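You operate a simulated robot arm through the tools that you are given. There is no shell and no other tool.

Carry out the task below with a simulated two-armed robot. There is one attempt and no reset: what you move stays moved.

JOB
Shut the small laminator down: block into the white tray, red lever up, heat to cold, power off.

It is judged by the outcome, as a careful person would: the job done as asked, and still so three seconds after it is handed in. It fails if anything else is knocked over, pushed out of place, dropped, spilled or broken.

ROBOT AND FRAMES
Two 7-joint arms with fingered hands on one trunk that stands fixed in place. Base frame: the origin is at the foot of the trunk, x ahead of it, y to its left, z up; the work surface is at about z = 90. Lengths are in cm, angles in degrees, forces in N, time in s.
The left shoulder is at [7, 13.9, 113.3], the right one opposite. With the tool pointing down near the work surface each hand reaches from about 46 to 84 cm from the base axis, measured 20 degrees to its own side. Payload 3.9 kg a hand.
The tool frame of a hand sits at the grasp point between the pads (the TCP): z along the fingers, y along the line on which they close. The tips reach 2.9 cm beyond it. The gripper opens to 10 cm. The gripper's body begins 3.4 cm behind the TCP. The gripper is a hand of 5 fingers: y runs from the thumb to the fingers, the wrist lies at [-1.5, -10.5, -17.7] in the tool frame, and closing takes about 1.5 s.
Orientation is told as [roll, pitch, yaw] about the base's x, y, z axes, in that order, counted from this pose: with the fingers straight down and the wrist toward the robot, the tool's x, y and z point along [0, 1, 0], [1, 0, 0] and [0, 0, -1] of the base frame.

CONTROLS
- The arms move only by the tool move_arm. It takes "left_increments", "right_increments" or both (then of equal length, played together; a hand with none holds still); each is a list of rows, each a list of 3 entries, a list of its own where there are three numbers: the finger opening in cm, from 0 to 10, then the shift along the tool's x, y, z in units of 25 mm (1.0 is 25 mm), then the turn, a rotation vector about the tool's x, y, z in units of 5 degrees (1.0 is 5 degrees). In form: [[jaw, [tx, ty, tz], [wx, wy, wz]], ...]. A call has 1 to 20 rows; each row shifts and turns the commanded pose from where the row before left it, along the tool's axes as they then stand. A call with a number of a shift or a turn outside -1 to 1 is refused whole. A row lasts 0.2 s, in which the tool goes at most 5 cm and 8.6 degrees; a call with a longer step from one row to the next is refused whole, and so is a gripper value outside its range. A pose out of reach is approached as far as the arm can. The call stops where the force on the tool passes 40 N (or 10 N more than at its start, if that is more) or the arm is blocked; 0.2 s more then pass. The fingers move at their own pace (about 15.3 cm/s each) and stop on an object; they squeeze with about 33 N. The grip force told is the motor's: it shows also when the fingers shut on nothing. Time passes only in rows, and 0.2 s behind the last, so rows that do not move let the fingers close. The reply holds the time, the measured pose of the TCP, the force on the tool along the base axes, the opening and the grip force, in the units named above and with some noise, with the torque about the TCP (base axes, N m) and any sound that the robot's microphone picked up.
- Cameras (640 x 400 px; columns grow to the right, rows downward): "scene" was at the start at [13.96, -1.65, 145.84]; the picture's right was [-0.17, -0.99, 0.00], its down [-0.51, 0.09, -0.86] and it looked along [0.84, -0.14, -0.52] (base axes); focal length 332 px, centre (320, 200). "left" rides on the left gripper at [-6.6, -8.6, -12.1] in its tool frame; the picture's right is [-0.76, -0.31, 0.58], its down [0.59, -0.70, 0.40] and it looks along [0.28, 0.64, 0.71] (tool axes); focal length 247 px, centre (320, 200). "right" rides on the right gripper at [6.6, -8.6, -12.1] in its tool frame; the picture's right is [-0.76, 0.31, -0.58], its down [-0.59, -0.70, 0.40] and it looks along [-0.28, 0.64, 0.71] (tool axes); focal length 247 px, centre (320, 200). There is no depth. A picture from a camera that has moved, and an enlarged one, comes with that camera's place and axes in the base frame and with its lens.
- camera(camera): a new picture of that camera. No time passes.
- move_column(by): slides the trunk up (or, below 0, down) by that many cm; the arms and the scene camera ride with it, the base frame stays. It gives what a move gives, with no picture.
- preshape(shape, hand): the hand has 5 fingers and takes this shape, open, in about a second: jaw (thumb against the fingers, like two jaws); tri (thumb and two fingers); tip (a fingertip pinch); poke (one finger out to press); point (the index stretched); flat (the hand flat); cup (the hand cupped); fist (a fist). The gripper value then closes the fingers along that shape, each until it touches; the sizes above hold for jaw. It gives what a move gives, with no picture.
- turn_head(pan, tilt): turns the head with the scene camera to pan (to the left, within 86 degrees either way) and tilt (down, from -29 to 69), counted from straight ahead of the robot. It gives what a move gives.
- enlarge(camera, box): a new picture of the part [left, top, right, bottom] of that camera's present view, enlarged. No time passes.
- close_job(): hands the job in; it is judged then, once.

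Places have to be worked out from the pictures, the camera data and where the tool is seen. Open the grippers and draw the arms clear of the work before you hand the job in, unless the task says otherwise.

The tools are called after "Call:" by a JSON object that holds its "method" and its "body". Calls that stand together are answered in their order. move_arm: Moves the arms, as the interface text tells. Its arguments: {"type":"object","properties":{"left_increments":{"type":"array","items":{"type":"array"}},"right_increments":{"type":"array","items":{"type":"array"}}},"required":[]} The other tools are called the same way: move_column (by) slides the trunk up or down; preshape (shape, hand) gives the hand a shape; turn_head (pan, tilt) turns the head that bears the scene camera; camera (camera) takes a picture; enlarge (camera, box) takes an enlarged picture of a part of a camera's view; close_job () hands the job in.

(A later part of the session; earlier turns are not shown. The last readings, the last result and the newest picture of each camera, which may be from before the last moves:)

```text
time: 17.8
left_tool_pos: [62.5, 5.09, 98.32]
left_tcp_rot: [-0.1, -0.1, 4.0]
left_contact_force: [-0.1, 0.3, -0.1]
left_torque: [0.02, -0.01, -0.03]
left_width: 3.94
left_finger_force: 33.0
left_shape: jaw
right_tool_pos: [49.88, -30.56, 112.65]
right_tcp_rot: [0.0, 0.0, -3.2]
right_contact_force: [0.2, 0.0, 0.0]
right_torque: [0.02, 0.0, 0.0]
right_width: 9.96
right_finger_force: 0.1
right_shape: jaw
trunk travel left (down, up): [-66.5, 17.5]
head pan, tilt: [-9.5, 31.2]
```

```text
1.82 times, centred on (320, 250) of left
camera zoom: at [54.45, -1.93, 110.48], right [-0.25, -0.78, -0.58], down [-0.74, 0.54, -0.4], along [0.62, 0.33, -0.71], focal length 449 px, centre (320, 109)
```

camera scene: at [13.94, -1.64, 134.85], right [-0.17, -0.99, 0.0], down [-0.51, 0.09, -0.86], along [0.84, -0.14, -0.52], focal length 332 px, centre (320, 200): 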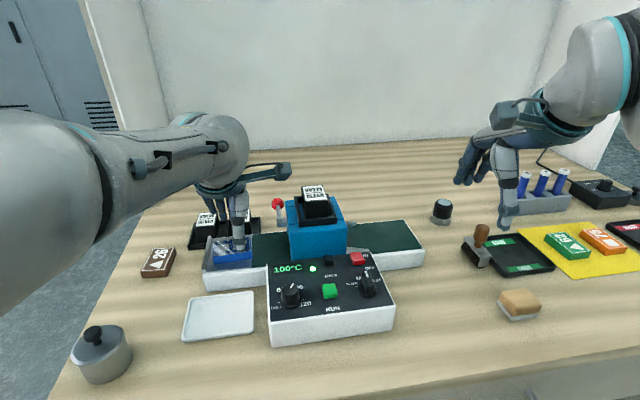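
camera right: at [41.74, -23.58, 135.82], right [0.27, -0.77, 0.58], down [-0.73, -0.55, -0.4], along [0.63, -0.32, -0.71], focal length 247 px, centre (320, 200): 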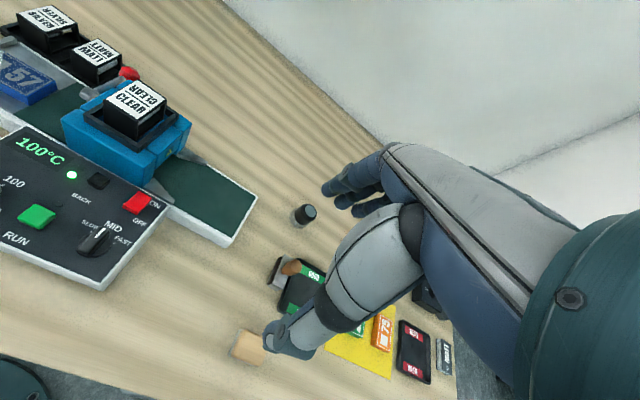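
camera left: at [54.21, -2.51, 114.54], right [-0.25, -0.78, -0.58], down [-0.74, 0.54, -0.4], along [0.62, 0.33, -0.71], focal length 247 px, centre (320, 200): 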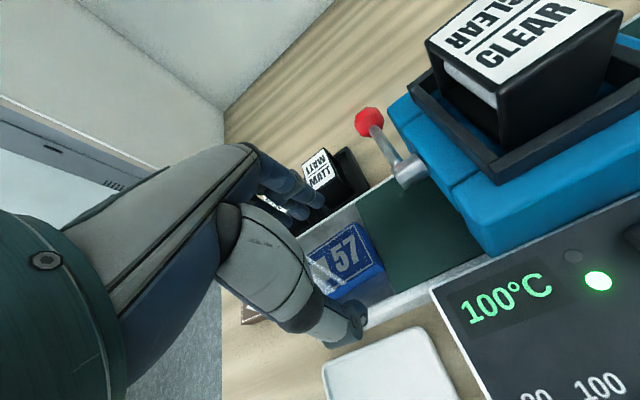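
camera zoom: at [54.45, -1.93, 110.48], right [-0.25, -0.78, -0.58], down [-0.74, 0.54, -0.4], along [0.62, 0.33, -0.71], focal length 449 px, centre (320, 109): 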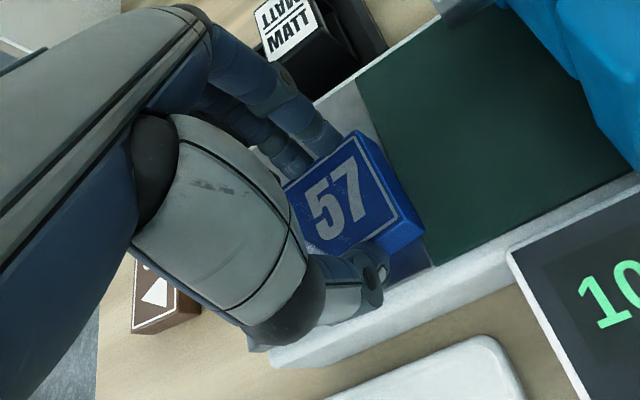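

The grip is firm at 3.9 cm and 33 N. I'll lift the block 4.5 cm and check that it comes along.

Call:
{"method": "move_arm", "body": {"left_increments": [[3, [0, 0, -0.3], [0, 0, 0]], [3, [0, 0, -0.5], [0, 0, 0]], [3, [0, 0, -0.5], [0, 0, 0]], [3, [0, 0, -0.5], [0, 0, 0]], [3, [0, 0, 0], [0, 0, 0]]]}}

Call:
{"method": "camera", "body": {"camera": "left"}}

Call:
{"method": "enlarge", "body": {"camera": "scene", "box": [170, 180, 290, 350]}}

```text
time: 19.0
left_tool_pos: [62.55, 5.13, 102.79]
left_tcp_rot: [0.0, 0.0, 4.0]
left_contact_force: [-0.2, 0.0, 0.0]
left_torque: [0.0, 0.0, 0.02]
left_width: 3.92
left_finger_force: 33.1
left_shape: jaw
right_tool_pos: [49.84, -30.61, 112.53]
right_tcp_rot: [0.0, 0.0, -3.1]
right_contact_force: [-0.2, 0.0, 0.2]
right_torque: [-0.02, 0.0, 0.04]
right_width: 9.97
right_finger_force: 0.2
right_shape: jaw
trunk travel left (down, up): [-66.5, 17.5]
head pan, tilt: [-9.5, 31.2]
```

```text
taken
camera left: at [54.48, -1.92, 115.02], right [-0.25, -0.78, -0.58], down [-0.74, 0.54, -0.4], along [0.62, 0.33, -0.71], focal length 247 px, centre (320, 200)
```

left: 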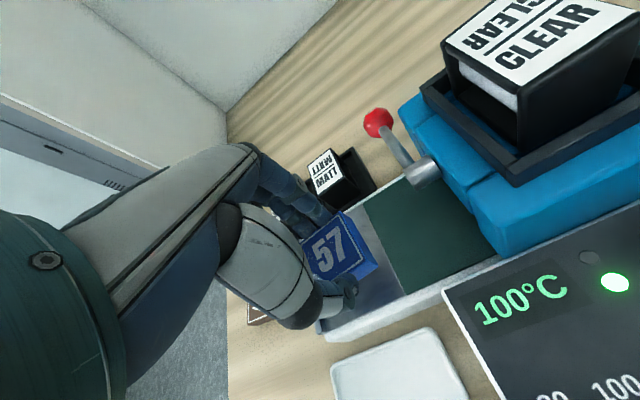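

```text
2.35 times, centred on (230, 265) of scene
camera zoom: at [13.98, -1.65, 134.84], right [-0.17, -0.99, 0.0], down [-0.51, 0.09, -0.86], along [0.84, -0.14, -0.52], focal length 781 px, centre (532, 47)
```

zoom: 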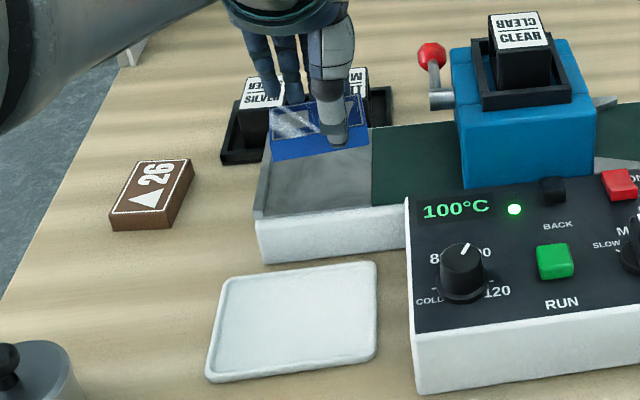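

The block is held and clear. The tray spans about x 48.5–57 and y 3–13.8, so I'll carry the block to above its centre.

Call:
{"method": "move_arm", "body": {"left_increments": [[3, [0.2, -0.65, 0], [0, 0, 0]], [3, [0.25, -0.8, 0], [0, 0, 0]], [3, [0.25, -0.8, 0], [0, 0, 0]], [3, [0.25, -0.8, 0], [0, 0, 0]], [3, [0.24, -0.78, 0], [0, 0, 0]], [3, [0, 0, 0.5], [0, 0, 0]], [3, [0, 0, 0.5], [0, 0, 0]], [3, [0, 0, 0], [0, 0, 0]]]}}

Call:
{"method": "camera", "body": {"camera": "left"}}

Call:
{"method": "enlarge", "body": {"camera": "scene", "box": [150, 200, 300, 380]}}

```text
time: 20.8
left_tool_pos: [52.92, 7.52, 100.33]
left_tcp_rot: [-0.1, 0.0, 4.1]
left_contact_force: [-0.4, -0.3, 0.5]
left_torque: [0.0, 0.03, 0.02]
left_width: 3.87
left_finger_force: 32.9
left_shape: jaw
right_tool_pos: [49.92, -30.63, 112.55]
right_tcp_rot: [0.0, 0.0, -3.1]
right_contact_force: [-0.4, 0.4, 0.5]
right_torque: [0.0, 0.01, -0.01]
right_width: 9.98
right_finger_force: 0.0
right_shape: jaw
trunk travel left (down, up): [-66.5, 17.5]
head pan, tilt: [-9.5, 31.2]
```

```text
taken
camera left: at [44.73, 0.4, 112.48], right [-0.25, -0.78, -0.58], down [-0.74, 0.54, -0.4], along [0.62, 0.33, -0.71], focal length 247 px, centre (320, 200)
```

left: 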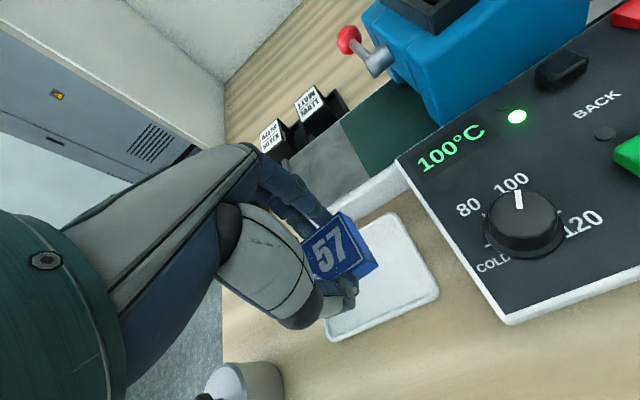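

```text
2.22 times, centred on (225, 290) of scene
camera zoom: at [13.96, -1.63, 134.84], right [-0.17, -0.99, 0.0], down [-0.51, 0.09, -0.86], along [0.84, -0.14, -0.52], focal length 738 px, centre (531, 0)
```

zoom: 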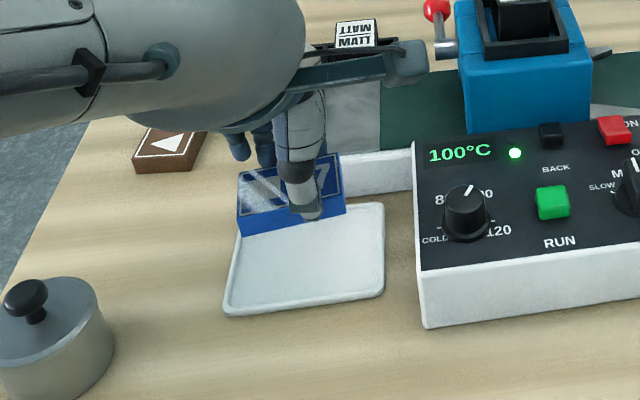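

The block is over the tray. I'll lower it in steps to just above the tray floor.

Call:
{"method": "move_arm", "body": {"left_increments": [[3, [0, 0, 0.5], [0, 0, 0]], [3, [0, 0, 0.5], [0, 0, 0]], [3, [0, 0, 0.5], [0, 0, 0]], [3, [0, 0, 0.3], [0, 0, 0]], [3, [0, 0, 0.2], [0, 0, 0]], [3, [0, 0, 0], [0, 0, 0]]]}}

Call:
{"method": "enlarge", "body": {"camera": "scene", "box": [170, 250, 270, 350]}}

Call:
{"method": "enlarge", "body": {"camera": "left", "box": [220, 150, 460, 360]}}

```text
time: 22.2
left_tool_pos: [52.95, 7.41, 95.23]
left_tcp_rot: [-0.1, 0.0, 4.1]
left_contact_force: [-0.3, -0.6, -1.5]
left_torque: [-0.02, -0.02, 0.0]
left_width: 3.89
left_finger_force: 32.7
left_shape: jaw
right_tool_pos: [49.88, -30.68, 112.55]
right_tcp_rot: [0.1, -0.1, -3.2]
right_contact_force: [-0.4, -0.3, -1.2]
right_torque: [-0.01, 0.01, -0.01]
right_width: 9.97
right_finger_force: 0.0
right_shape: jaw
trunk travel left (down, up): [-66.5, 17.5]
head pan, tilt: [-9.5, 31.2]
```

```text
4.00 times, centred on (220, 300) of scene
camera zoom: at [13.96, -1.64, 134.84], right [-0.17, -0.99, 0.0], down [-0.51, 0.09, -0.86], along [0.84, -0.14, -0.52], focal length 1328 px, centre (720, -200)
```

zoom: 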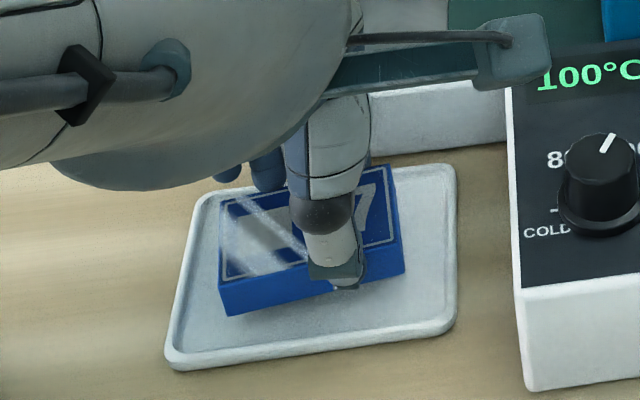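

```text
1.90 times, centred on (340, 255) of left
camera zoom: at [44.72, 0.35, 107.5], right [-0.25, -0.78, -0.58], down [-0.74, 0.54, -0.4], along [0.62, 0.33, -0.71], focal length 470 px, centre (282, 95)
```

zoom: 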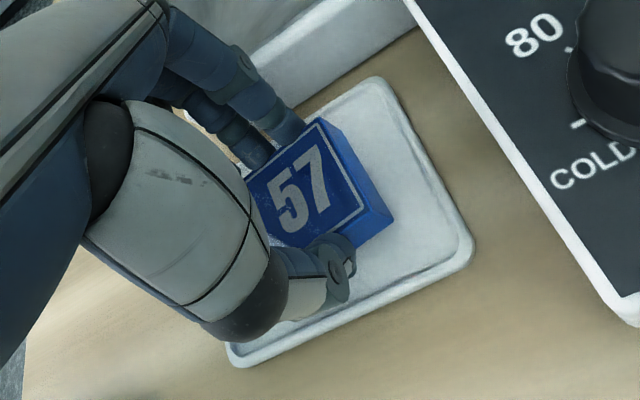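

The block is just above the tray floor. I'll creep down to feel for contact.

Call:
{"method": "move_arm", "body": {"left_increments": [[3, [0, 0, 0.08], [0, 0, 0]], [3, [0, 0, 0.08], [0, 0, 0]], [3, [0, 0, 0.06], [0, 0, 0]], [3, [0, 0, 0], [0, 0, 0]]]}}

```text
time: 23.2
left_tool_pos: [52.85, 7.48, 94.87]
left_tcp_rot: [0.0, -0.1, 4.1]
left_contact_force: [0.1, 0.1, -0.8]
left_torque: [0.0, 0.0, -0.02]
left_width: 3.91
left_finger_force: 33.3
left_shape: jaw
right_tool_pos: [49.85, -30.57, 112.65]
right_tcp_rot: [0.0, 0.0, -3.1]
right_contact_force: [0.4, 0.0, -0.4]
right_torque: [0.06, 0.04, -0.01]
right_width: 9.96
right_finger_force: 0.2
right_shape: jaw
trunk travel left (down, up): [-66.5, 17.5]
head pan, tilt: [-9.5, 31.2]
```

There's no contact yet at z = 94.9, so I'll continue down slowly.

Call:
{"method": "move_arm", "body": {"left_increments": [[3, [0, 0, 0.06], [0, 0, 0]], [3, [0, 0, 0.06], [0, 0, 0]], [3, [0, 0, 0.06], [0, 0, 0]], [3, [0, 0, 0], [0, 0, 0]]]}}

Call:
{"method": "enlarge", "body": {"camera": "scene", "box": [170, 250, 270, 350]}}

```text
time: 24.2
left_tool_pos: [52.88, 7.4, 94.34]
left_tcp_rot: [0.0, -0.1, 4.2]
left_contact_force: [0.5, -0.3, 0.8]
left_torque: [0.02, 0.01, -0.02]
left_width: 3.92
left_finger_force: 32.7
left_shape: jaw
right_tool_pos: [49.81, -30.67, 112.48]
right_tcp_rot: [0.1, -0.1, -3.1]
right_contact_force: [0.2, -0.4, -0.2]
right_torque: [0.01, -0.01, -0.03]
right_width: 9.98
right_finger_force: 0.0
right_shape: jaw
trunk travel left (down, up): [-66.5, 17.5]
head pan, tilt: [-9.5, 31.2]
```

```text
4.00 times, centred on (220, 300) of scene
camera zoom: at [13.96, -1.65, 134.85], right [-0.17, -0.99, 0.0], down [-0.51, 0.09, -0.86], along [0.84, -0.14, -0.52], focal length 1328 px, centre (720, -200)
```

zoom: 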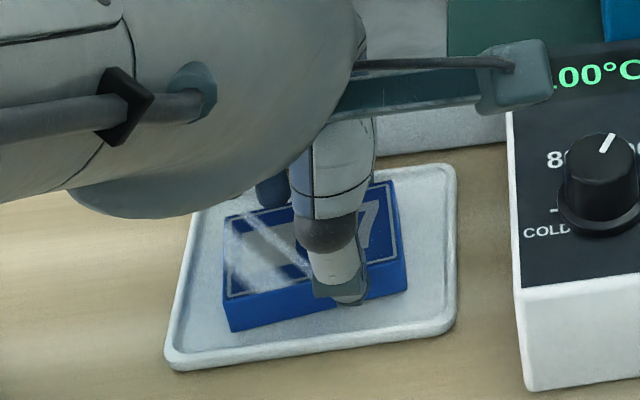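

Still no contact force at 94.3, so I'll go a little further.

Call:
{"method": "move_arm", "body": {"left_increments": [[3, [0, 0, 0.06], [0, 0, 0]], [3, [0, 0, 0.06], [0, 0, 0]], [3, [0, 0, 0], [0, 0, 0]]]}}

```text
time: 25.0
left_tool_pos: [52.85, 7.36, 94.26]
left_tcp_rot: [-0.1, -0.3, 4.0]
left_contact_force: [1.7, 1.1, 11.2]
left_torque: [0.08, -0.12, -0.07]
left_width: 3.95
left_finger_force: 33.3
left_shape: jaw
right_tool_pos: [49.77, -30.64, 112.6]
right_tcp_rot: [0.1, -0.2, -3.1]
right_contact_force: [-0.1, -0.2, -0.2]
right_torque: [-0.01, 0.01, 0.03]
right_width: 9.98
right_finger_force: 0.2
right_shape: jaw
trunk travel left (down, up): [-66.5, 17.5]
head pan, tilt: [-9.5, 31.2]
```

Contact is at 11 N, so the block is on the tray floor. I'll open just enough to release it without touching the tray rim, then lift straight up.

Call:
{"method": "move_arm", "body": {"left_increments": [[4.4, [0, 0, -0.05], [0, 0, 0]], [4.8, [0, 0, 0], [0, 0, 0]], [5, [0, 0, 0], [0, 0, 0]], [5, [0, 0, 0], [0, 0, 0]], [5, [0, 0, -0.15], [0, 0, 0]], [5, [0, 0, -0.3], [0, 0, 0]], [5, [0, 0, -0.3], [0, 0, 0]], [5, [0, 0, 0], [0, 0, 0]]]}}

Call:
{"method": "enlarge", "body": {"camera": "scene", "box": [170, 250, 270, 350]}}

Call:
{"method": "enlarge", "body": {"camera": "left", "box": [220, 150, 460, 360]}}

```text
time: 26.8
left_tool_pos: [52.92, 7.4, 96.14]
left_tcp_rot: [-0.1, -0.1, 3.9]
left_contact_force: [0.3, -0.5, 0.4]
left_torque: [-0.04, 0.0, -0.03]
left_width: 4.95
left_finger_force: 0.0
left_shape: jaw
right_tool_pos: [49.75, -30.52, 112.52]
right_tcp_rot: [0.0, 0.1, -3.1]
right_contact_force: [-0.9, 0.2, -0.5]
right_torque: [0.0, 0.03, 0.02]
right_width: 9.97
right_finger_force: 0.1
right_shape: jaw
trunk travel left (down, up): [-66.5, 17.5]
head pan, tilt: [-9.5, 31.2]
```

```text
4.00 times, centred on (220, 300) of scene
camera zoom: at [13.96, -1.67, 134.84], right [-0.17, -0.99, 0.0], down [-0.51, 0.09, -0.86], along [0.84, -0.14, -0.52], focal length 1328 px, centre (720, -200)
```

zoom: 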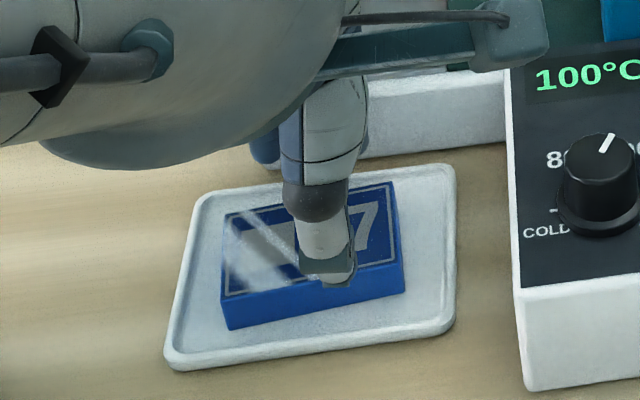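

```text
1.90 times, centred on (340, 255) of left
camera zoom: at [44.71, 0.35, 108.23], right [-0.25, -0.78, -0.58], down [-0.74, 0.54, -0.4], along [0.62, 0.33, -0.71], focal length 470 px, centre (282, 95)
```

zoom: 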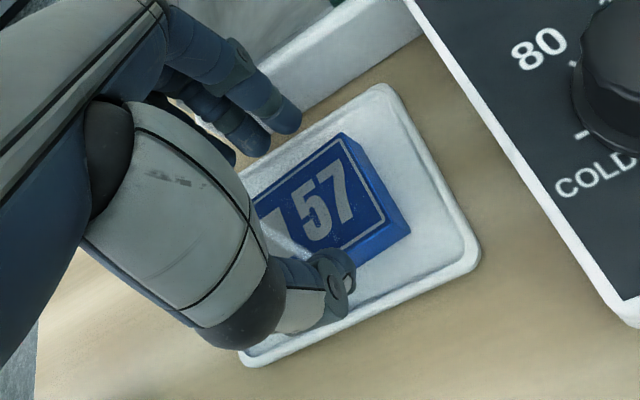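

The block sits flat inside the tray and is released. I'll lift the left hand well clear and give it the poke shape for the lever.

Call:
{"method": "move_arm", "body": {"left_increments": [[5, [0, 0, -0.6], [0, 0, 0]], [5, [0, 0, -0.9], [0, 0, 0]], [5, [0, 0, -0.9], [0, 0, 0]], [5, [0, 0, -0.9], [0, 0, 0]], [5, [0, 0, -0.9], [0, 0, 0]], [5, [0, 0, -0.9], [0, 0, 0]], [5, [0, 0, -0.9], [0, 0, 0]], [5, [0, 0, -0.9], [0, 0, 0]], [5, [0, 0, 0], [0, 0, 0]]]}}

Call:
{"method": "preshape", "body": {"hand": "left", "shape": "poke"}}

Call:
{"method": "camera", "body": {"camera": "scene"}}

Call:
{"method": "camera", "body": {"camera": "left"}}

Call:
{"method": "camera", "body": {"camera": "right"}}

```text
time: 28.8
left_tool_pos: [52.9, 7.44, 113.44]
left_tcp_rot: [0.0, -0.1, 4.0]
left_contact_force: [1.0, 0.1, 1.0]
left_torque: [0.02, 0.02, 0.04]
left_width: 4.97
left_finger_force: 0.1
left_shape: jaw
right_tool_pos: [49.8, -30.66, 112.6]
right_tcp_rot: [0.0, -0.1, -3.1]
right_contact_force: [-0.3, 0.0, -0.2]
right_torque: [0.04, 0.0, 0.0]
right_width: 9.98
right_finger_force: 0.0
right_shape: jaw
trunk travel left (down, up): [-66.5, 17.5]
head pan, tilt: [-9.5, 31.2]
```

```text
time: 29.7
left_tool_pos: [52.85, 7.55, 113.42]
left_tcp_rot: [-0.1, -0.2, 4.1]
left_contact_force: [0.1, -0.6, -0.2]
left_torque: [-0.02, 0.02, -0.02]
left_width: 0.0
left_finger_force: 0.1
left_shape: poke
right_tool_pos: [49.88, -30.56, 112.63]
right_tcp_rot: [0.0, 0.0, -3.2]
right_contact_force: [0.1, 0.8, 0.2]
right_torque: [-0.01, -0.04, -0.02]
right_width: 10.02
right_finger_force: 0.1
right_shape: jaw
trunk travel left (down, up): [-66.5, 17.5]
head pan, tilt: [-9.5, 31.2]
```

```text
taken
camera scene: at [13.96, -1.65, 134.84], right [-0.17, -0.99, 0.0], down [-0.51, 0.09, -0.86], along [0.84, -0.14, -0.52], focal length 332 px, centre (320, 200)
```

scene: 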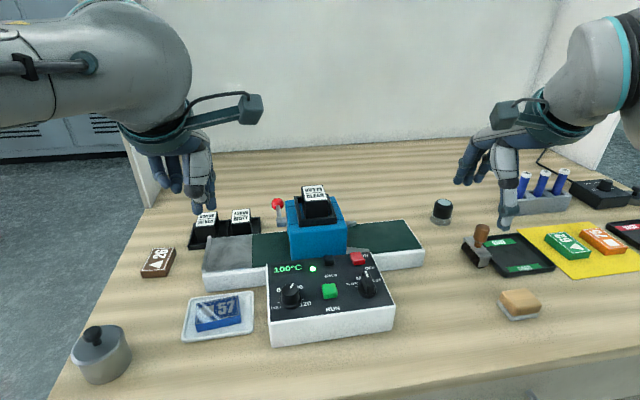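

```text
taken
camera left: at [44.73, 0.37, 125.47], right [-0.25, -0.78, -0.58], down [-0.74, 0.54, -0.4], along [0.62, 0.33, -0.71], focal length 247 px, centre (320, 200)
```

left: 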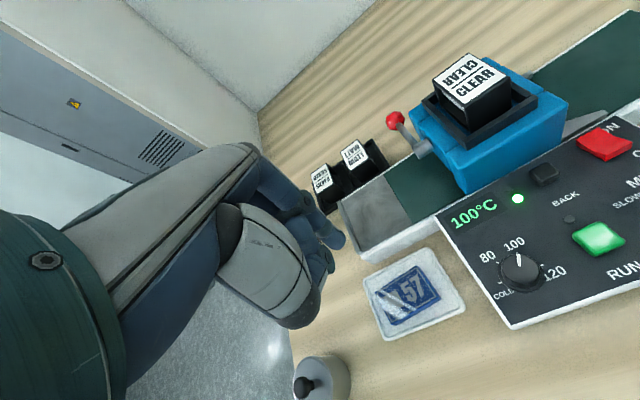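

```text
taken
camera right: at [41.7, -23.62, 124.83], right [0.27, -0.77, 0.58], down [-0.73, -0.55, -0.4], along [0.63, -0.32, -0.71], focal length 247 px, centre (320, 200)
```

right: 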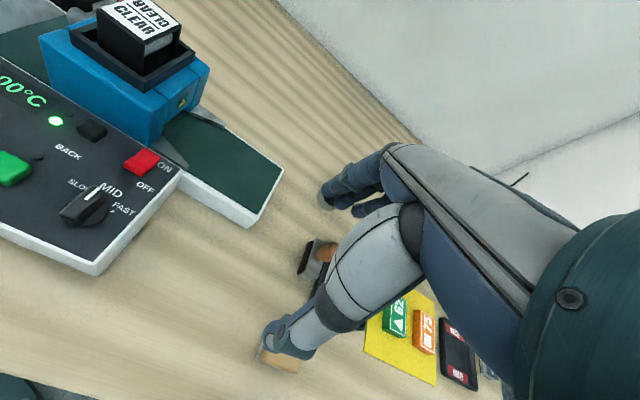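

The 57 block is in the white tray. I'll zoom in to see where the extended index fingertip sits in the poke shape.

Call:
{"method": "enlarge", "body": {"camera": "left", "box": [200, 150, 420, 340]}}

Call:
{"method": "enlarge", "body": {"camera": "scene", "box": [120, 100, 280, 240]}}

```text
2.11 times, centred on (310, 245) of left
camera zoom: at [44.73, 0.37, 125.47], right [-0.25, -0.78, -0.58], down [-0.74, 0.54, -0.4], along [0.62, 0.33, -0.71], focal length 520 px, centre (341, 105)
```

zoom: 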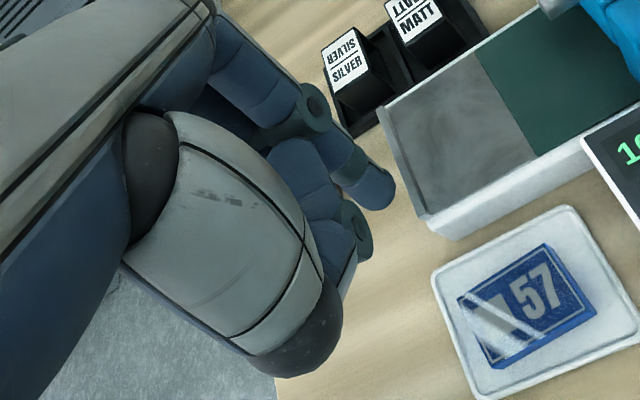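

```text
2.86 times, centred on (200, 170) of scene
camera zoom: at [13.96, -1.65, 134.84], right [-0.17, -0.99, 0.0], down [-0.51, 0.09, -0.86], along [0.84, -0.14, -0.52], focal length 948 px, centre (663, 286)
```

zoom: 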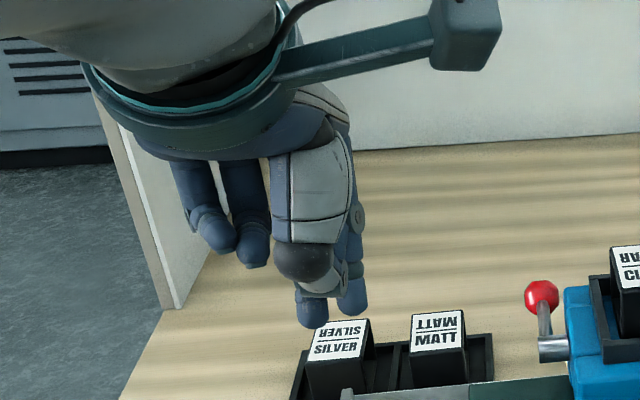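

The poke shape leaves the thumb tip close beside the index. I'll try the point shape, which may stand out more clearly.

Call:
{"method": "preshape", "body": {"hand": "left", "shape": "point"}}

Call:
{"method": "enlarge", "body": {"camera": "left", "box": [200, 150, 420, 340]}}

Call:
{"method": "enlarge", "body": {"camera": "scene", "box": [120, 100, 280, 240]}}

```text
time: 30.6
left_tool_pos: [52.88, 7.46, 113.27]
left_tcp_rot: [-0.1, 0.0, 4.1]
left_contact_force: [0.1, 0.2, -0.6]
left_torque: [0.01, -0.01, -0.01]
left_width: 0.01
left_finger_force: 0.1
left_shape: point
right_tool_pos: [49.81, -30.69, 112.55]
right_tcp_rot: [0.0, 0.0, -3.1]
right_contact_force: [0.5, -0.5, 0.0]
right_torque: [0.01, -0.01, 0.02]
right_width: 9.98
right_finger_force: 0.0
right_shape: jaw
trunk travel left (down, up): [-66.5, 17.5]
head pan, tilt: [-9.5, 31.2]
```

```text
2.11 times, centred on (310, 245) of left
camera zoom: at [44.73, 0.37, 125.47], right [-0.25, -0.78, -0.58], down [-0.74, 0.54, -0.4], along [0.62, 0.33, -0.71], focal length 520 px, centre (341, 105)
```

zoom: 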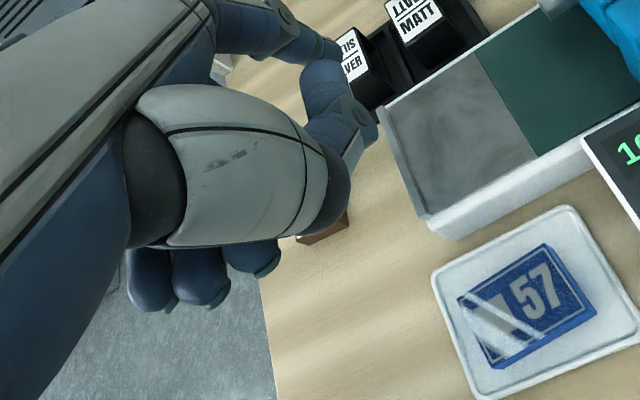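

```text
2.86 times, centred on (200, 170) of scene
camera zoom: at [13.96, -1.65, 134.84], right [-0.17, -0.99, 0.0], down [-0.51, 0.09, -0.86], along [0.84, -0.14, -0.52], focal length 948 px, centre (663, 286)
```

zoom: 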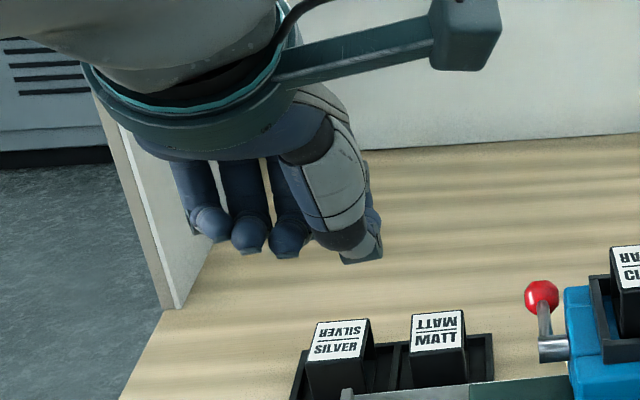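

The point shape isn't useful here, because the index sticks out along the palm. I'll pinch the lever ball from above in the jaw shape instead, with the hand yawed to about -60° so the fingers close beside the rod and behind the blue head. First I'll reshape and rotate in free space.

Call:
{"method": "preshape", "body": {"hand": "left", "shape": "jaw"}}

Call:
{"method": "move_arm", "body": {"left_increments": [[6, [0, 0, -0.3], [0, 0, 0.9]], [6, [0, 0, -0.3], [0, 0, 1]], [6, [0, 0, -0.3], [0, 0, 1]], [6, [0, 0, -0.3], [0, 0, 1]], [6, [0, 0, 0], [0, 0, 1]], [6, [0, 0, 0], [0, 0, 1]], [6, [0, 0, 0], [0, 0, 1]], [6, [0, 0, 0], [0, 0, 1]], [6, [0, 0, 0], [0, 0, 1]], [6, [0, 0, 0], [0, 0, 1]], [6, [0, 0, 0], [0, 0, 1]], [6, [0, 0, 0], [0, 0, 1]], [6, [0, 0, 0], [0, 0, 0.9]], [6, [0, 0, 0], [0, 0, 0]], [6, [0, 0, 0], [0, 0, 0]]]}}

Call:
{"method": "camera", "body": {"camera": "scene"}}

Call:
{"method": "camera", "body": {"camera": "left"}}

```text
time: 31.5
left_tool_pos: [52.88, 7.43, 113.3]
left_tcp_rot: [-0.1, -0.1, 4.0]
left_contact_force: [0.4, -0.6, 0.7]
left_torque: [0.01, 0.0, 0.02]
left_width: 9.99
left_finger_force: 0.0
left_shape: jaw
right_tool_pos: [49.84, -30.48, 112.55]
right_tcp_rot: [0.0, 0.0, -3.1]
right_contact_force: [0.4, 0.1, 0.1]
right_torque: [-0.01, -0.01, 0.04]
right_width: 10.01
right_finger_force: 0.0
right_shape: jaw
trunk travel left (down, up): [-66.5, 17.5]
head pan, tilt: [-9.5, 31.2]
```

```text
time: 34.7
left_tool_pos: [52.7, 7.55, 116.31]
left_tcp_rot: [0.0, -0.2, -60.0]
left_contact_force: [-0.1, -0.6, -0.7]
left_torque: [-0.03, 0.04, 0.01]
left_width: 6.01
left_finger_force: 0.1
left_shape: jaw
right_tool_pos: [49.91, -30.57, 112.47]
right_tcp_rot: [0.0, 0.1, -3.1]
right_contact_force: [0.0, 0.3, -0.6]
right_torque: [0.05, 0.01, 0.0]
right_width: 9.98
right_finger_force: 0.0
right_shape: jaw
trunk travel left (down, up): [-66.5, 17.5]
head pan, tilt: [-9.5, 31.2]
```

```text
taken
camera scene: at [13.97, -1.65, 134.84], right [-0.17, -0.99, 0.0], down [-0.51, 0.09, -0.86], along [0.84, -0.14, -0.52], focal length 332 px, centre (320, 200)
```

scene: 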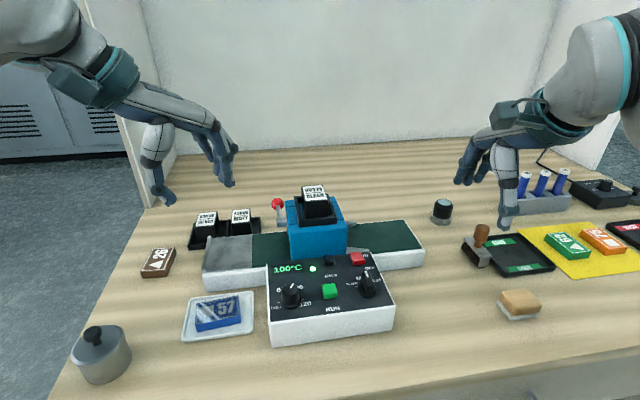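

```text
taken
camera left: at [42.84, 11.7, 128.42], right [-0.81, -0.11, -0.58], down [0.16, 0.9, -0.4], along [0.57, -0.41, -0.71], focal length 247 px, centre (320, 200)
```

left: 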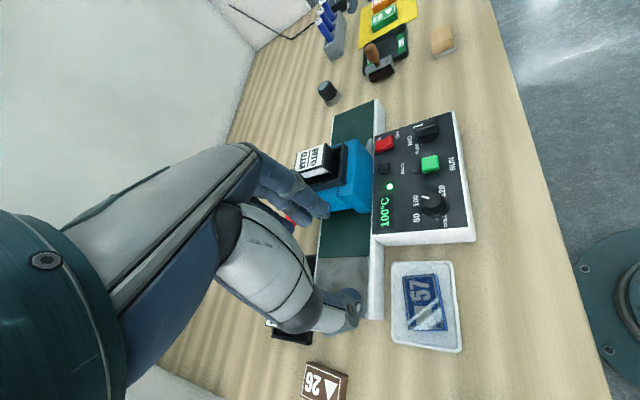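

The yaw of -60° is reached cleanly. I'll move to directly above the lever ball at safe height.

Call:
{"method": "move_arm", "body": {"left_increments": [[6, [0.579, 0.918, 0], [0, 0, 0]], [6, [0.579, 0.918, 0], [0, 0, 0]], [6, [0.579, 0.918, 0], [0, 0, 0]], [6, [0.579, 0.918, 0], [0, 0, 0]], [6, [0.579, 0.918, 0], [0, 0, 0]], [6, [0.579, 0.918, 0], [0, 0, 0]], [6, [0.579, 0.918, 0], [0, 0, 0]], [6, [0.579, 0.918, 0], [0, 0, 0]], [6, [0, 0, 0], [0, 0, 0]], [6, [0, 0, 0], [0, 0, 0]]]}}

Call:
{"method": "camera", "body": {"camera": "scene"}}

Call:
{"method": "camera", "body": {"camera": "left"}}

Call:
{"method": "camera", "body": {"camera": "right"}}

```text
time: 36.9
left_tool_pos: [65.42, -0.56, 113.29]
left_tcp_rot: [0.1, -0.1, -59.9]
left_contact_force: [-0.7, 0.1, -0.4]
left_torque: [0.0, 0.0, 0.0]
left_width: 6.02
left_finger_force: 0.1
left_shape: jaw
left hand out of reach, approached as far as the arm can: row 5, 6, 7, 8
right_tool_pos: [49.94, -30.48, 112.66]
right_tcp_rot: [0.0, 0.0, -3.2]
right_contact_force: [-0.3, -0.5, 0.6]
right_torque: [0.02, -0.04, 0.03]
right_width: 9.98
right_finger_force: 0.0
right_shape: jaw
trunk travel left (down, up): [-66.5, 17.5]
head pan, tilt: [-9.5, 31.2]
```

```text
taken
camera scene: at [13.98, -1.66, 134.84], right [-0.17, -0.99, 0.0], down [-0.51, 0.09, -0.86], along [0.84, -0.14, -0.52], focal length 332 px, centre (320, 200)
```

scene: 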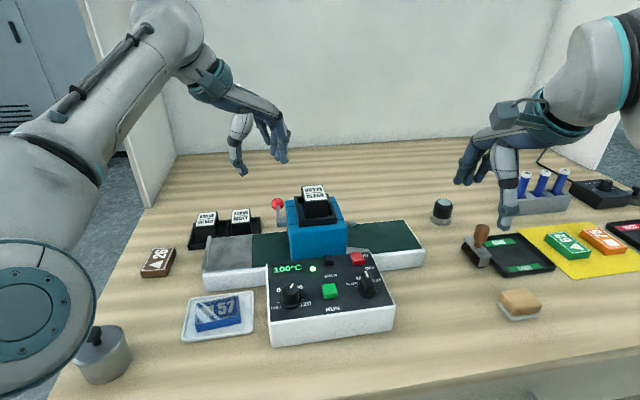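

```text
taken
camera left: at [55.47, 3.65, 125.42], right [-0.81, -0.11, -0.58], down [0.16, 0.9, -0.4], along [0.57, -0.41, -0.71], focal length 247 px, centre (320, 200)
```

left: 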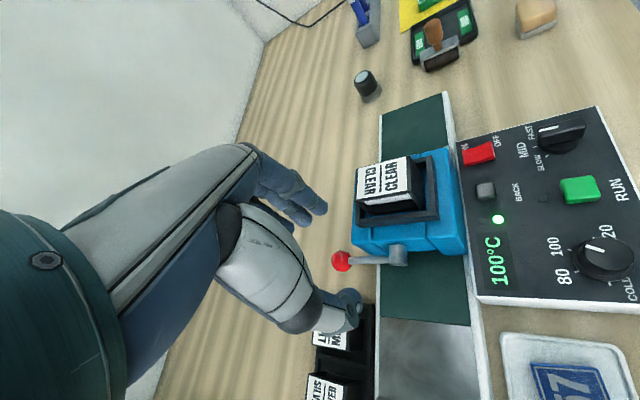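

```text
taken
camera right: at [41.71, -23.63, 124.82], right [0.27, -0.77, 0.58], down [-0.73, -0.55, -0.4], along [0.63, -0.32, -0.71], focal length 247 px, centre (320, 200)
```

right: 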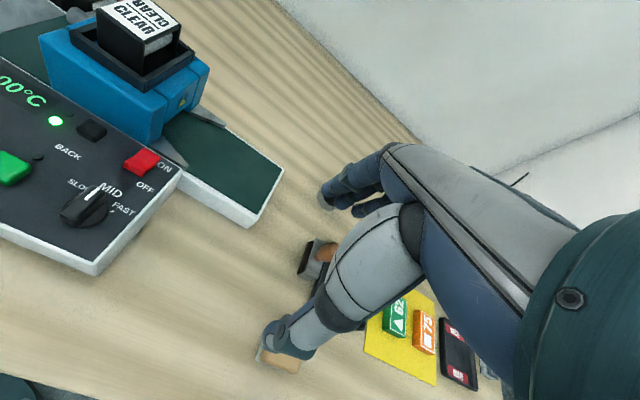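

That spot is out of reach at this height: the hand stopped at (65.4, -0.6, 113.3). Raising the shoulder and using less yaw will help, so I'll raise the trunk by 6 cm.

Call:
{"method": "move_column", "body": {"by": 6}}

Call:
{"method": "move_arm", "body": {"left_increments": [[6, [0, 0, 0], [0, 0, -1]], [6, [0, 0, 0], [0, 0, -1]], [6, [0, 0, 0], [0, 0, -1]], [6, [0, 0, 0], [0, 0, 0]], [6, [0, 0, 0], [0, 0, 0]]]}}

```text
time: 37.9
left_tool_pos: [65.54, -0.55, 119.27]
left_tcp_rot: [0.0, -0.1, -60.0]
left_contact_force: [-1.4, 0.5, 0.2]
left_torque: [0.02, 0.01, -0.03]
left_width: 5.99
left_finger_force: 0.0
left_shape: jaw
right_tool_pos: [49.9, -30.64, 118.63]
right_tcp_rot: [0.0, 0.0, -3.1]
right_contact_force: [-0.1, 0.0, -0.5]
right_torque: [0.03, -0.01, 0.04]
right_width: 9.96
right_finger_force: 0.0
right_shape: jaw
trunk travel left (down, up): [-72.5, 11.5]
head pan, tilt: [-9.5, 31.2]
```

```text
time: 39.1
left_tool_pos: [65.41, -0.63, 119.38]
left_tcp_rot: [-0.1, -0.2, -44.8]
left_contact_force: [1.1, -0.2, 0.0]
left_torque: [0.01, 0.03, -0.02]
left_width: 6.04
left_finger_force: 0.0
left_shape: jaw
right_tool_pos: [49.85, -30.55, 118.57]
right_tcp_rot: [0.0, 0.1, -3.1]
right_contact_force: [0.1, -0.1, 0.0]
right_torque: [0.03, -0.02, -0.01]
right_width: 9.96
right_finger_force: 0.0
right_shape: jaw
trunk travel left (down, up): [-72.5, 11.5]
head pan, tilt: [-9.5, 31.2]
```

At yaw -45° the pose is clean. I'll move forward and down to a point above the ball, at about (71.9, -2.6, 110).

Call:
{"method": "move_arm", "body": {"left_increments": [[6, [0.254, 0.48, 0.752], [0, 0, 0]], [6, [0.254, 0.48, 0.752], [0, 0, 0]], [6, [0.254, 0.48, 0.752], [0, 0, 0]], [6, [0.254, 0.48, 0.752], [0, 0, 0]], [6, [0.254, 0.48, 0.752], [0, 0, 0]], [6, [0, 0, 0], [0, 0, 0]], [6, [0, 0, 0], [0, 0, 0]]]}}

Call:
{"method": "camera", "body": {"camera": "left"}}

Call:
{"method": "enlarge", "body": {"camera": "scene", "box": [190, 120, 370, 300]}}

Call:
{"method": "camera", "body": {"camera": "right"}}

```text
time: 40.7
left_tool_pos: [71.41, -2.24, 109.57]
left_tcp_rot: [0.0, -0.1, -45.0]
left_contact_force: [0.5, 0.2, -0.2]
left_torque: [0.03, 0.04, -0.02]
left_width: 6.04
left_finger_force: 0.0
left_shape: jaw
left hand out of reach, approached as far as the arm can: row 5
right_tool_pos: [49.78, -30.65, 118.48]
right_tcp_rot: [0.0, 0.1, -3.1]
right_contact_force: [-0.1, -0.1, -0.2]
right_torque: [0.01, 0.01, -0.01]
right_width: 9.98
right_finger_force: 0.0
right_shape: jaw
trunk travel left (down, up): [-72.5, 11.5]
head pan, tilt: [-9.5, 31.2]
```

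```text
taken
camera left: at [60.61, -0.73, 121.79], right [-0.75, -0.32, -0.58], down [-0.08, 0.91, -0.4], along [0.65, -0.25, -0.71], focal length 247 px, centre (320, 200)
```

left: 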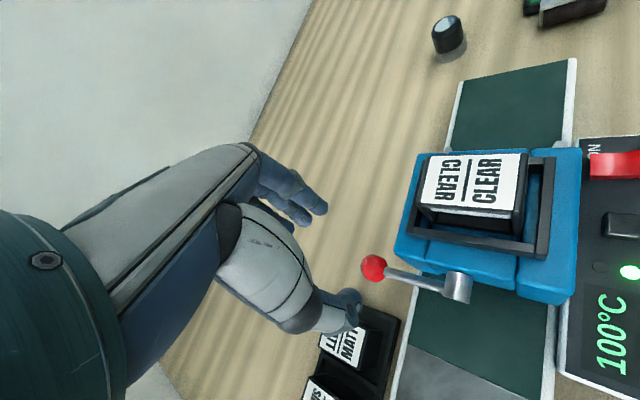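

```text
2.22 times, centred on (280, 210) of scene
camera zoom: at [13.98, -1.66, 140.84], right [-0.17, -0.99, 0.0], down [-0.51, 0.09, -0.86], along [0.84, -0.14, -0.52], focal length 738 px, centre (409, 178)
```

zoom: 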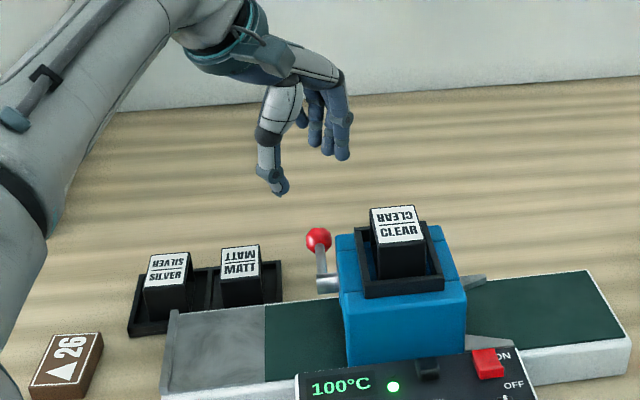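

```text
taken
camera right: at [41.72, -23.62, 130.83], right [0.27, -0.77, 0.58], down [-0.73, -0.55, -0.4], along [0.63, -0.32, -0.71], focal length 247 px, centre (320, 200)
```

right: 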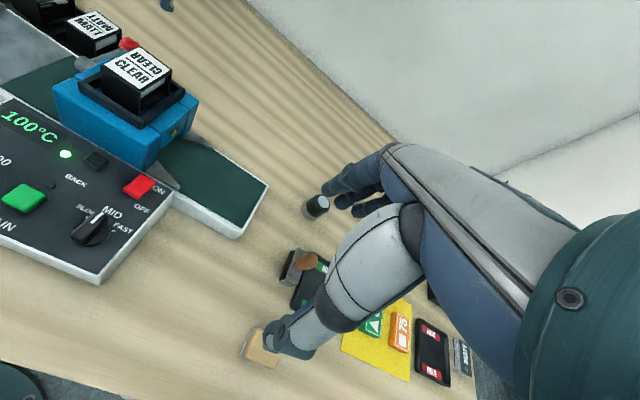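

The ball measures at (71.8, -2.5, 99.2) from this view too. I'll descend halfway, where reach improves, and recheck the hand position.

Call:
{"method": "move_arm", "body": {"left_increments": [[6, [0, 0.06, 0.6], [0, 0, 0]], [6, [0, 0.06, 0.6], [0, 0, 0]], [6, [0, 0, 0.6], [0, 0, 0]], [6, [0, 0, 0], [0, 0, 0]], [6, [0, 0, 0], [0, 0, 0]]]}}

Call:
{"method": "camera", "body": {"camera": "left"}}

Call:
{"method": "enlarge", "body": {"camera": "scene", "box": [230, 150, 350, 250]}}

```text
time: 41.9
left_tool_pos: [71.5, -2.56, 105.18]
left_tcp_rot: [0.0, -0.1, -45.1]
left_contact_force: [0.5, -1.1, 0.5]
left_torque: [0.03, 0.01, 0.0]
left_width: 6.03
left_finger_force: 0.1
left_shape: jaw
right_tool_pos: [49.89, -30.49, 118.5]
right_tcp_rot: [0.0, 0.1, -3.2]
right_contact_force: [0.2, -0.7, 0.2]
right_torque: [0.0, -0.04, 0.02]
right_width: 9.96
right_finger_force: 0.0
right_shape: jaw
trunk travel left (down, up): [-72.5, 11.5]
head pan, tilt: [-9.5, 31.2]
```

```text
taken
camera left: at [60.8, -0.93, 117.34], right [-0.75, -0.32, -0.58], down [-0.08, 0.91, -0.4], along [0.66, -0.25, -0.71], focal length 247 px, centre (320, 200)
```

left: 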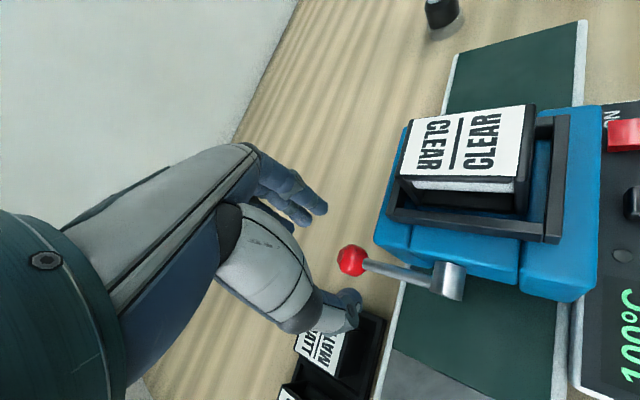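

```text
4.00 times, centred on (290, 200) of scene
camera zoom: at [13.96, -1.65, 140.84], right [-0.17, -0.99, 0.0], down [-0.51, 0.09, -0.86], along [0.84, -0.14, -0.52], focal length 1328 px, centre (440, 200)
```

zoom: 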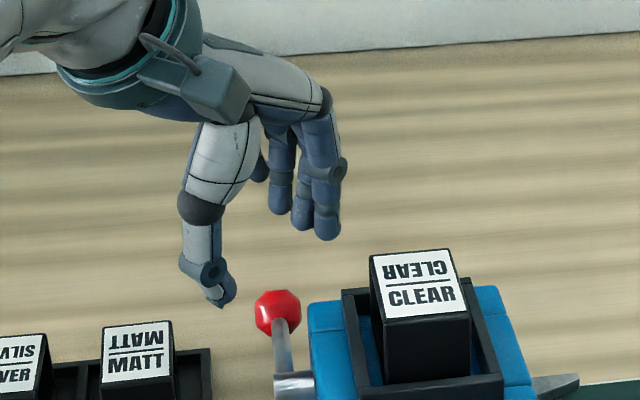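

The ball lies between the thumb and index. I'll descend to z ≈ 100.3 so the fingertips straddle the ball.

Call:
{"method": "move_arm", "body": {"left_increments": [[6, [0.04, 0.04, 0.5], [0, 0, 0]], [6, [0.04, 0.04, 0.5], [0, 0, 0]], [6, [0, 0, 0.5], [0, 0, 0]], [6, [0, 0, 0.45], [0, 0, 0]], [6, [0, 0, 0], [0, 0, 0]], [6, [0, 0, 0], [0, 0, 0]]]}}

Call:
{"method": "enlarge", "body": {"camera": "left", "box": [220, 160, 500, 360]}}

Call:
{"method": "enlarge", "body": {"camera": "scene", "box": [230, 150, 350, 250]}}

```text
time: 43.3
left_tool_pos: [71.79, -2.35, 100.33]
left_tcp_rot: [0.0, -0.1, -44.9]
left_contact_force: [-0.8, 0.0, 0.0]
left_torque: [-0.03, -0.06, -0.03]
left_width: 6.02
left_finger_force: 0.0
left_shape: jaw
right_tool_pos: [49.88, -30.53, 118.63]
right_tcp_rot: [0.1, 0.1, -3.1]
right_contact_force: [1.1, -0.1, -0.3]
right_torque: [0.02, 0.0, 0.04]
right_width: 9.99
right_finger_force: 0.0
right_shape: jaw
trunk travel left (down, up): [-72.5, 11.5]
head pan, tilt: [-9.5, 31.2]
```

```text
2.00 times, centred on (360, 260) of left
camera zoom: at [61.09, -0.9, 112.44], right [-0.75, -0.32, -0.58], down [-0.08, 0.91, -0.4], along [0.65, -0.25, -0.71], focal length 494 px, centre (240, 80)
```

zoom: 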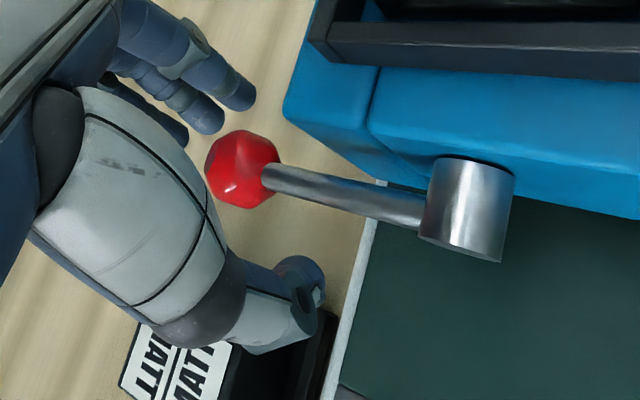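

```text
4.00 times, centred on (290, 200) of scene
camera zoom: at [13.96, -1.65, 140.84], right [-0.17, -0.99, 0.0], down [-0.51, 0.09, -0.86], along [0.84, -0.14, -0.52], focal length 1328 px, centre (440, 200)
```

zoom: 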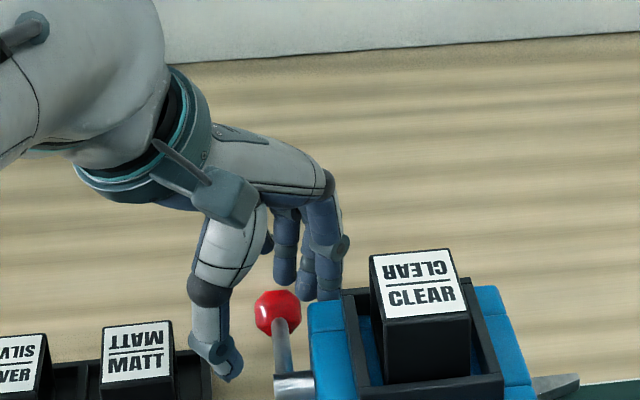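

The ball lies right on the TCP axis between thumb and index. I'll close on it.

Call:
{"method": "move_arm", "body": {"left_increments": [[5, [0, 0, 0], [0, 0, 0]], [4, [0, 0, 0], [0, 0, 0]], [3, [0, 0, 0], [0, 0, 0]], [2, [0, 0, 0], [0, 0, 0]], [1.5, [0, 0, 0], [0, 0, 0]], [1.5, [0, 0, 0], [0, 0, 0]], [1.5, [0, 0, 0], [0, 0, 0]], [1.5, [0, 0, 0], [0, 0, 0]]]}}

Call:
{"method": "enlarge", "body": {"camera": "left", "box": [220, 160, 500, 360]}}

Call:
{"method": "enlarge", "body": {"camera": "scene", "box": [230, 150, 350, 250]}}

```text
time: 45.1
left_tool_pos: [71.73, -2.43, 100.32]
left_tcp_rot: [0.0, -0.1, -45.0]
left_contact_force: [-0.4, -0.1, -0.9]
left_torque: [0.04, 0.01, 0.03]
left_width: 1.57
left_finger_force: 0.0
left_shape: jaw
right_tool_pos: [49.89, -30.54, 118.57]
right_tcp_rot: [0.0, 0.1, -3.0]
right_contact_force: [0.1, 0.5, 1.1]
right_torque: [-0.01, -0.01, 0.01]
right_width: 9.98
right_finger_force: 0.1
right_shape: jaw
trunk travel left (down, up): [-72.5, 11.5]
head pan, tilt: [-9.5, 31.2]
```

```text
2.00 times, centred on (360, 260) of left
camera zoom: at [61.08, -0.92, 112.45], right [-0.75, -0.32, -0.58], down [-0.08, 0.91, -0.4], along [0.66, -0.25, -0.71], focal length 494 px, centre (240, 80)
```

zoom: 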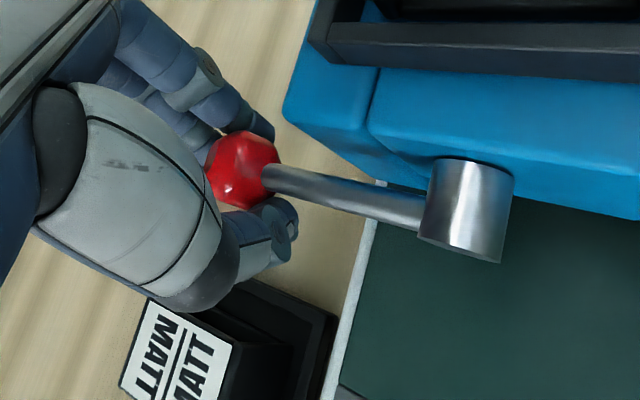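

```text
4.00 times, centred on (290, 200) of scene
camera zoom: at [13.96, -1.66, 140.84], right [-0.17, -0.99, 0.0], down [-0.51, 0.09, -0.86], along [0.84, -0.14, -0.52], focal length 1328 px, centre (440, 200)
```

zoom: 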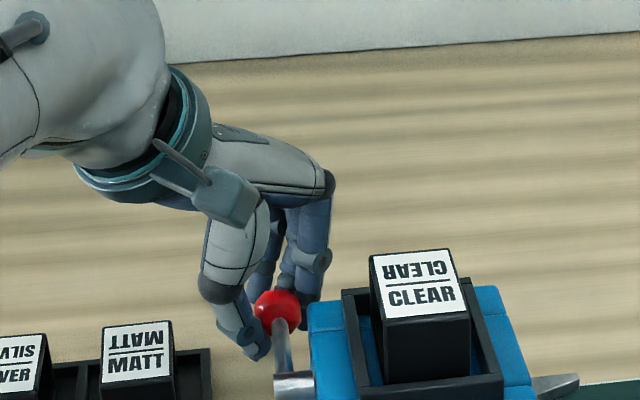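

The fingers reached 1.57 cm with no grip force, so the tips may be slightly under the ball. I'll close further to see whether they grip it.

Call:
{"method": "move_arm", "body": {"left_increments": [[0.8, [0, 0, 0], [0, 0, 0]], [0, [0, 0, 0], [0, 0, 0]], [0, [0, 0, 0], [0, 0, 0]], [0, [0, 0, 0], [0, 0, 0]], [0, [0, 0, 0], [0, 0, 0]]]}}

Call:
{"method": "enlarge", "body": {"camera": "left", "box": [220, 160, 500, 360]}}

Call:
{"method": "enlarge", "body": {"camera": "scene", "box": [260, 180, 320, 240]}}

```text
time: 46.3
left_tool_pos: [71.75, -2.38, 100.34]
left_tcp_rot: [0.0, -0.1, -45.0]
left_contact_force: [0.5, 0.9, -0.7]
left_torque: [0.0, 0.02, 0.03]
left_width: 1.21
left_finger_force: 32.6
left_shape: jaw
right_tool_pos: [49.84, -30.57, 118.5]
right_tcp_rot: [0.0, 0.0, -3.0]
right_contact_force: [-0.3, -0.9, 0.2]
right_torque: [0.01, -0.01, 0.01]
right_width: 9.98
right_finger_force: 0.0
right_shape: jaw
trunk travel left (down, up): [-72.5, 11.5]
head pan, tilt: [-9.5, 31.2]
```

```text
2.00 times, centred on (360, 260) of left
camera zoom: at [61.11, -0.9, 112.44], right [-0.75, -0.32, -0.58], down [-0.08, 0.91, -0.4], along [0.65, -0.25, -0.71], focal length 494 px, centre (240, 80)
```

zoom: 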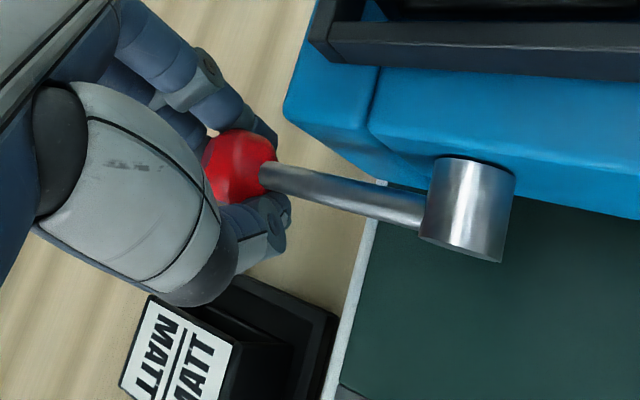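

```text
6.67 times, centred on (290, 210) of scene
camera zoom: at [13.99, -1.64, 140.84], right [-0.17, -0.99, 0.0], down [-0.51, 0.09, -0.86], along [0.84, -0.14, -0.52], focal length 2213 px, centre (520, 133)
```

zoom: 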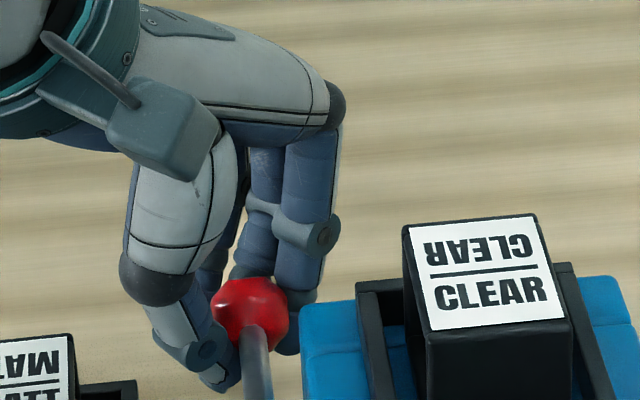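

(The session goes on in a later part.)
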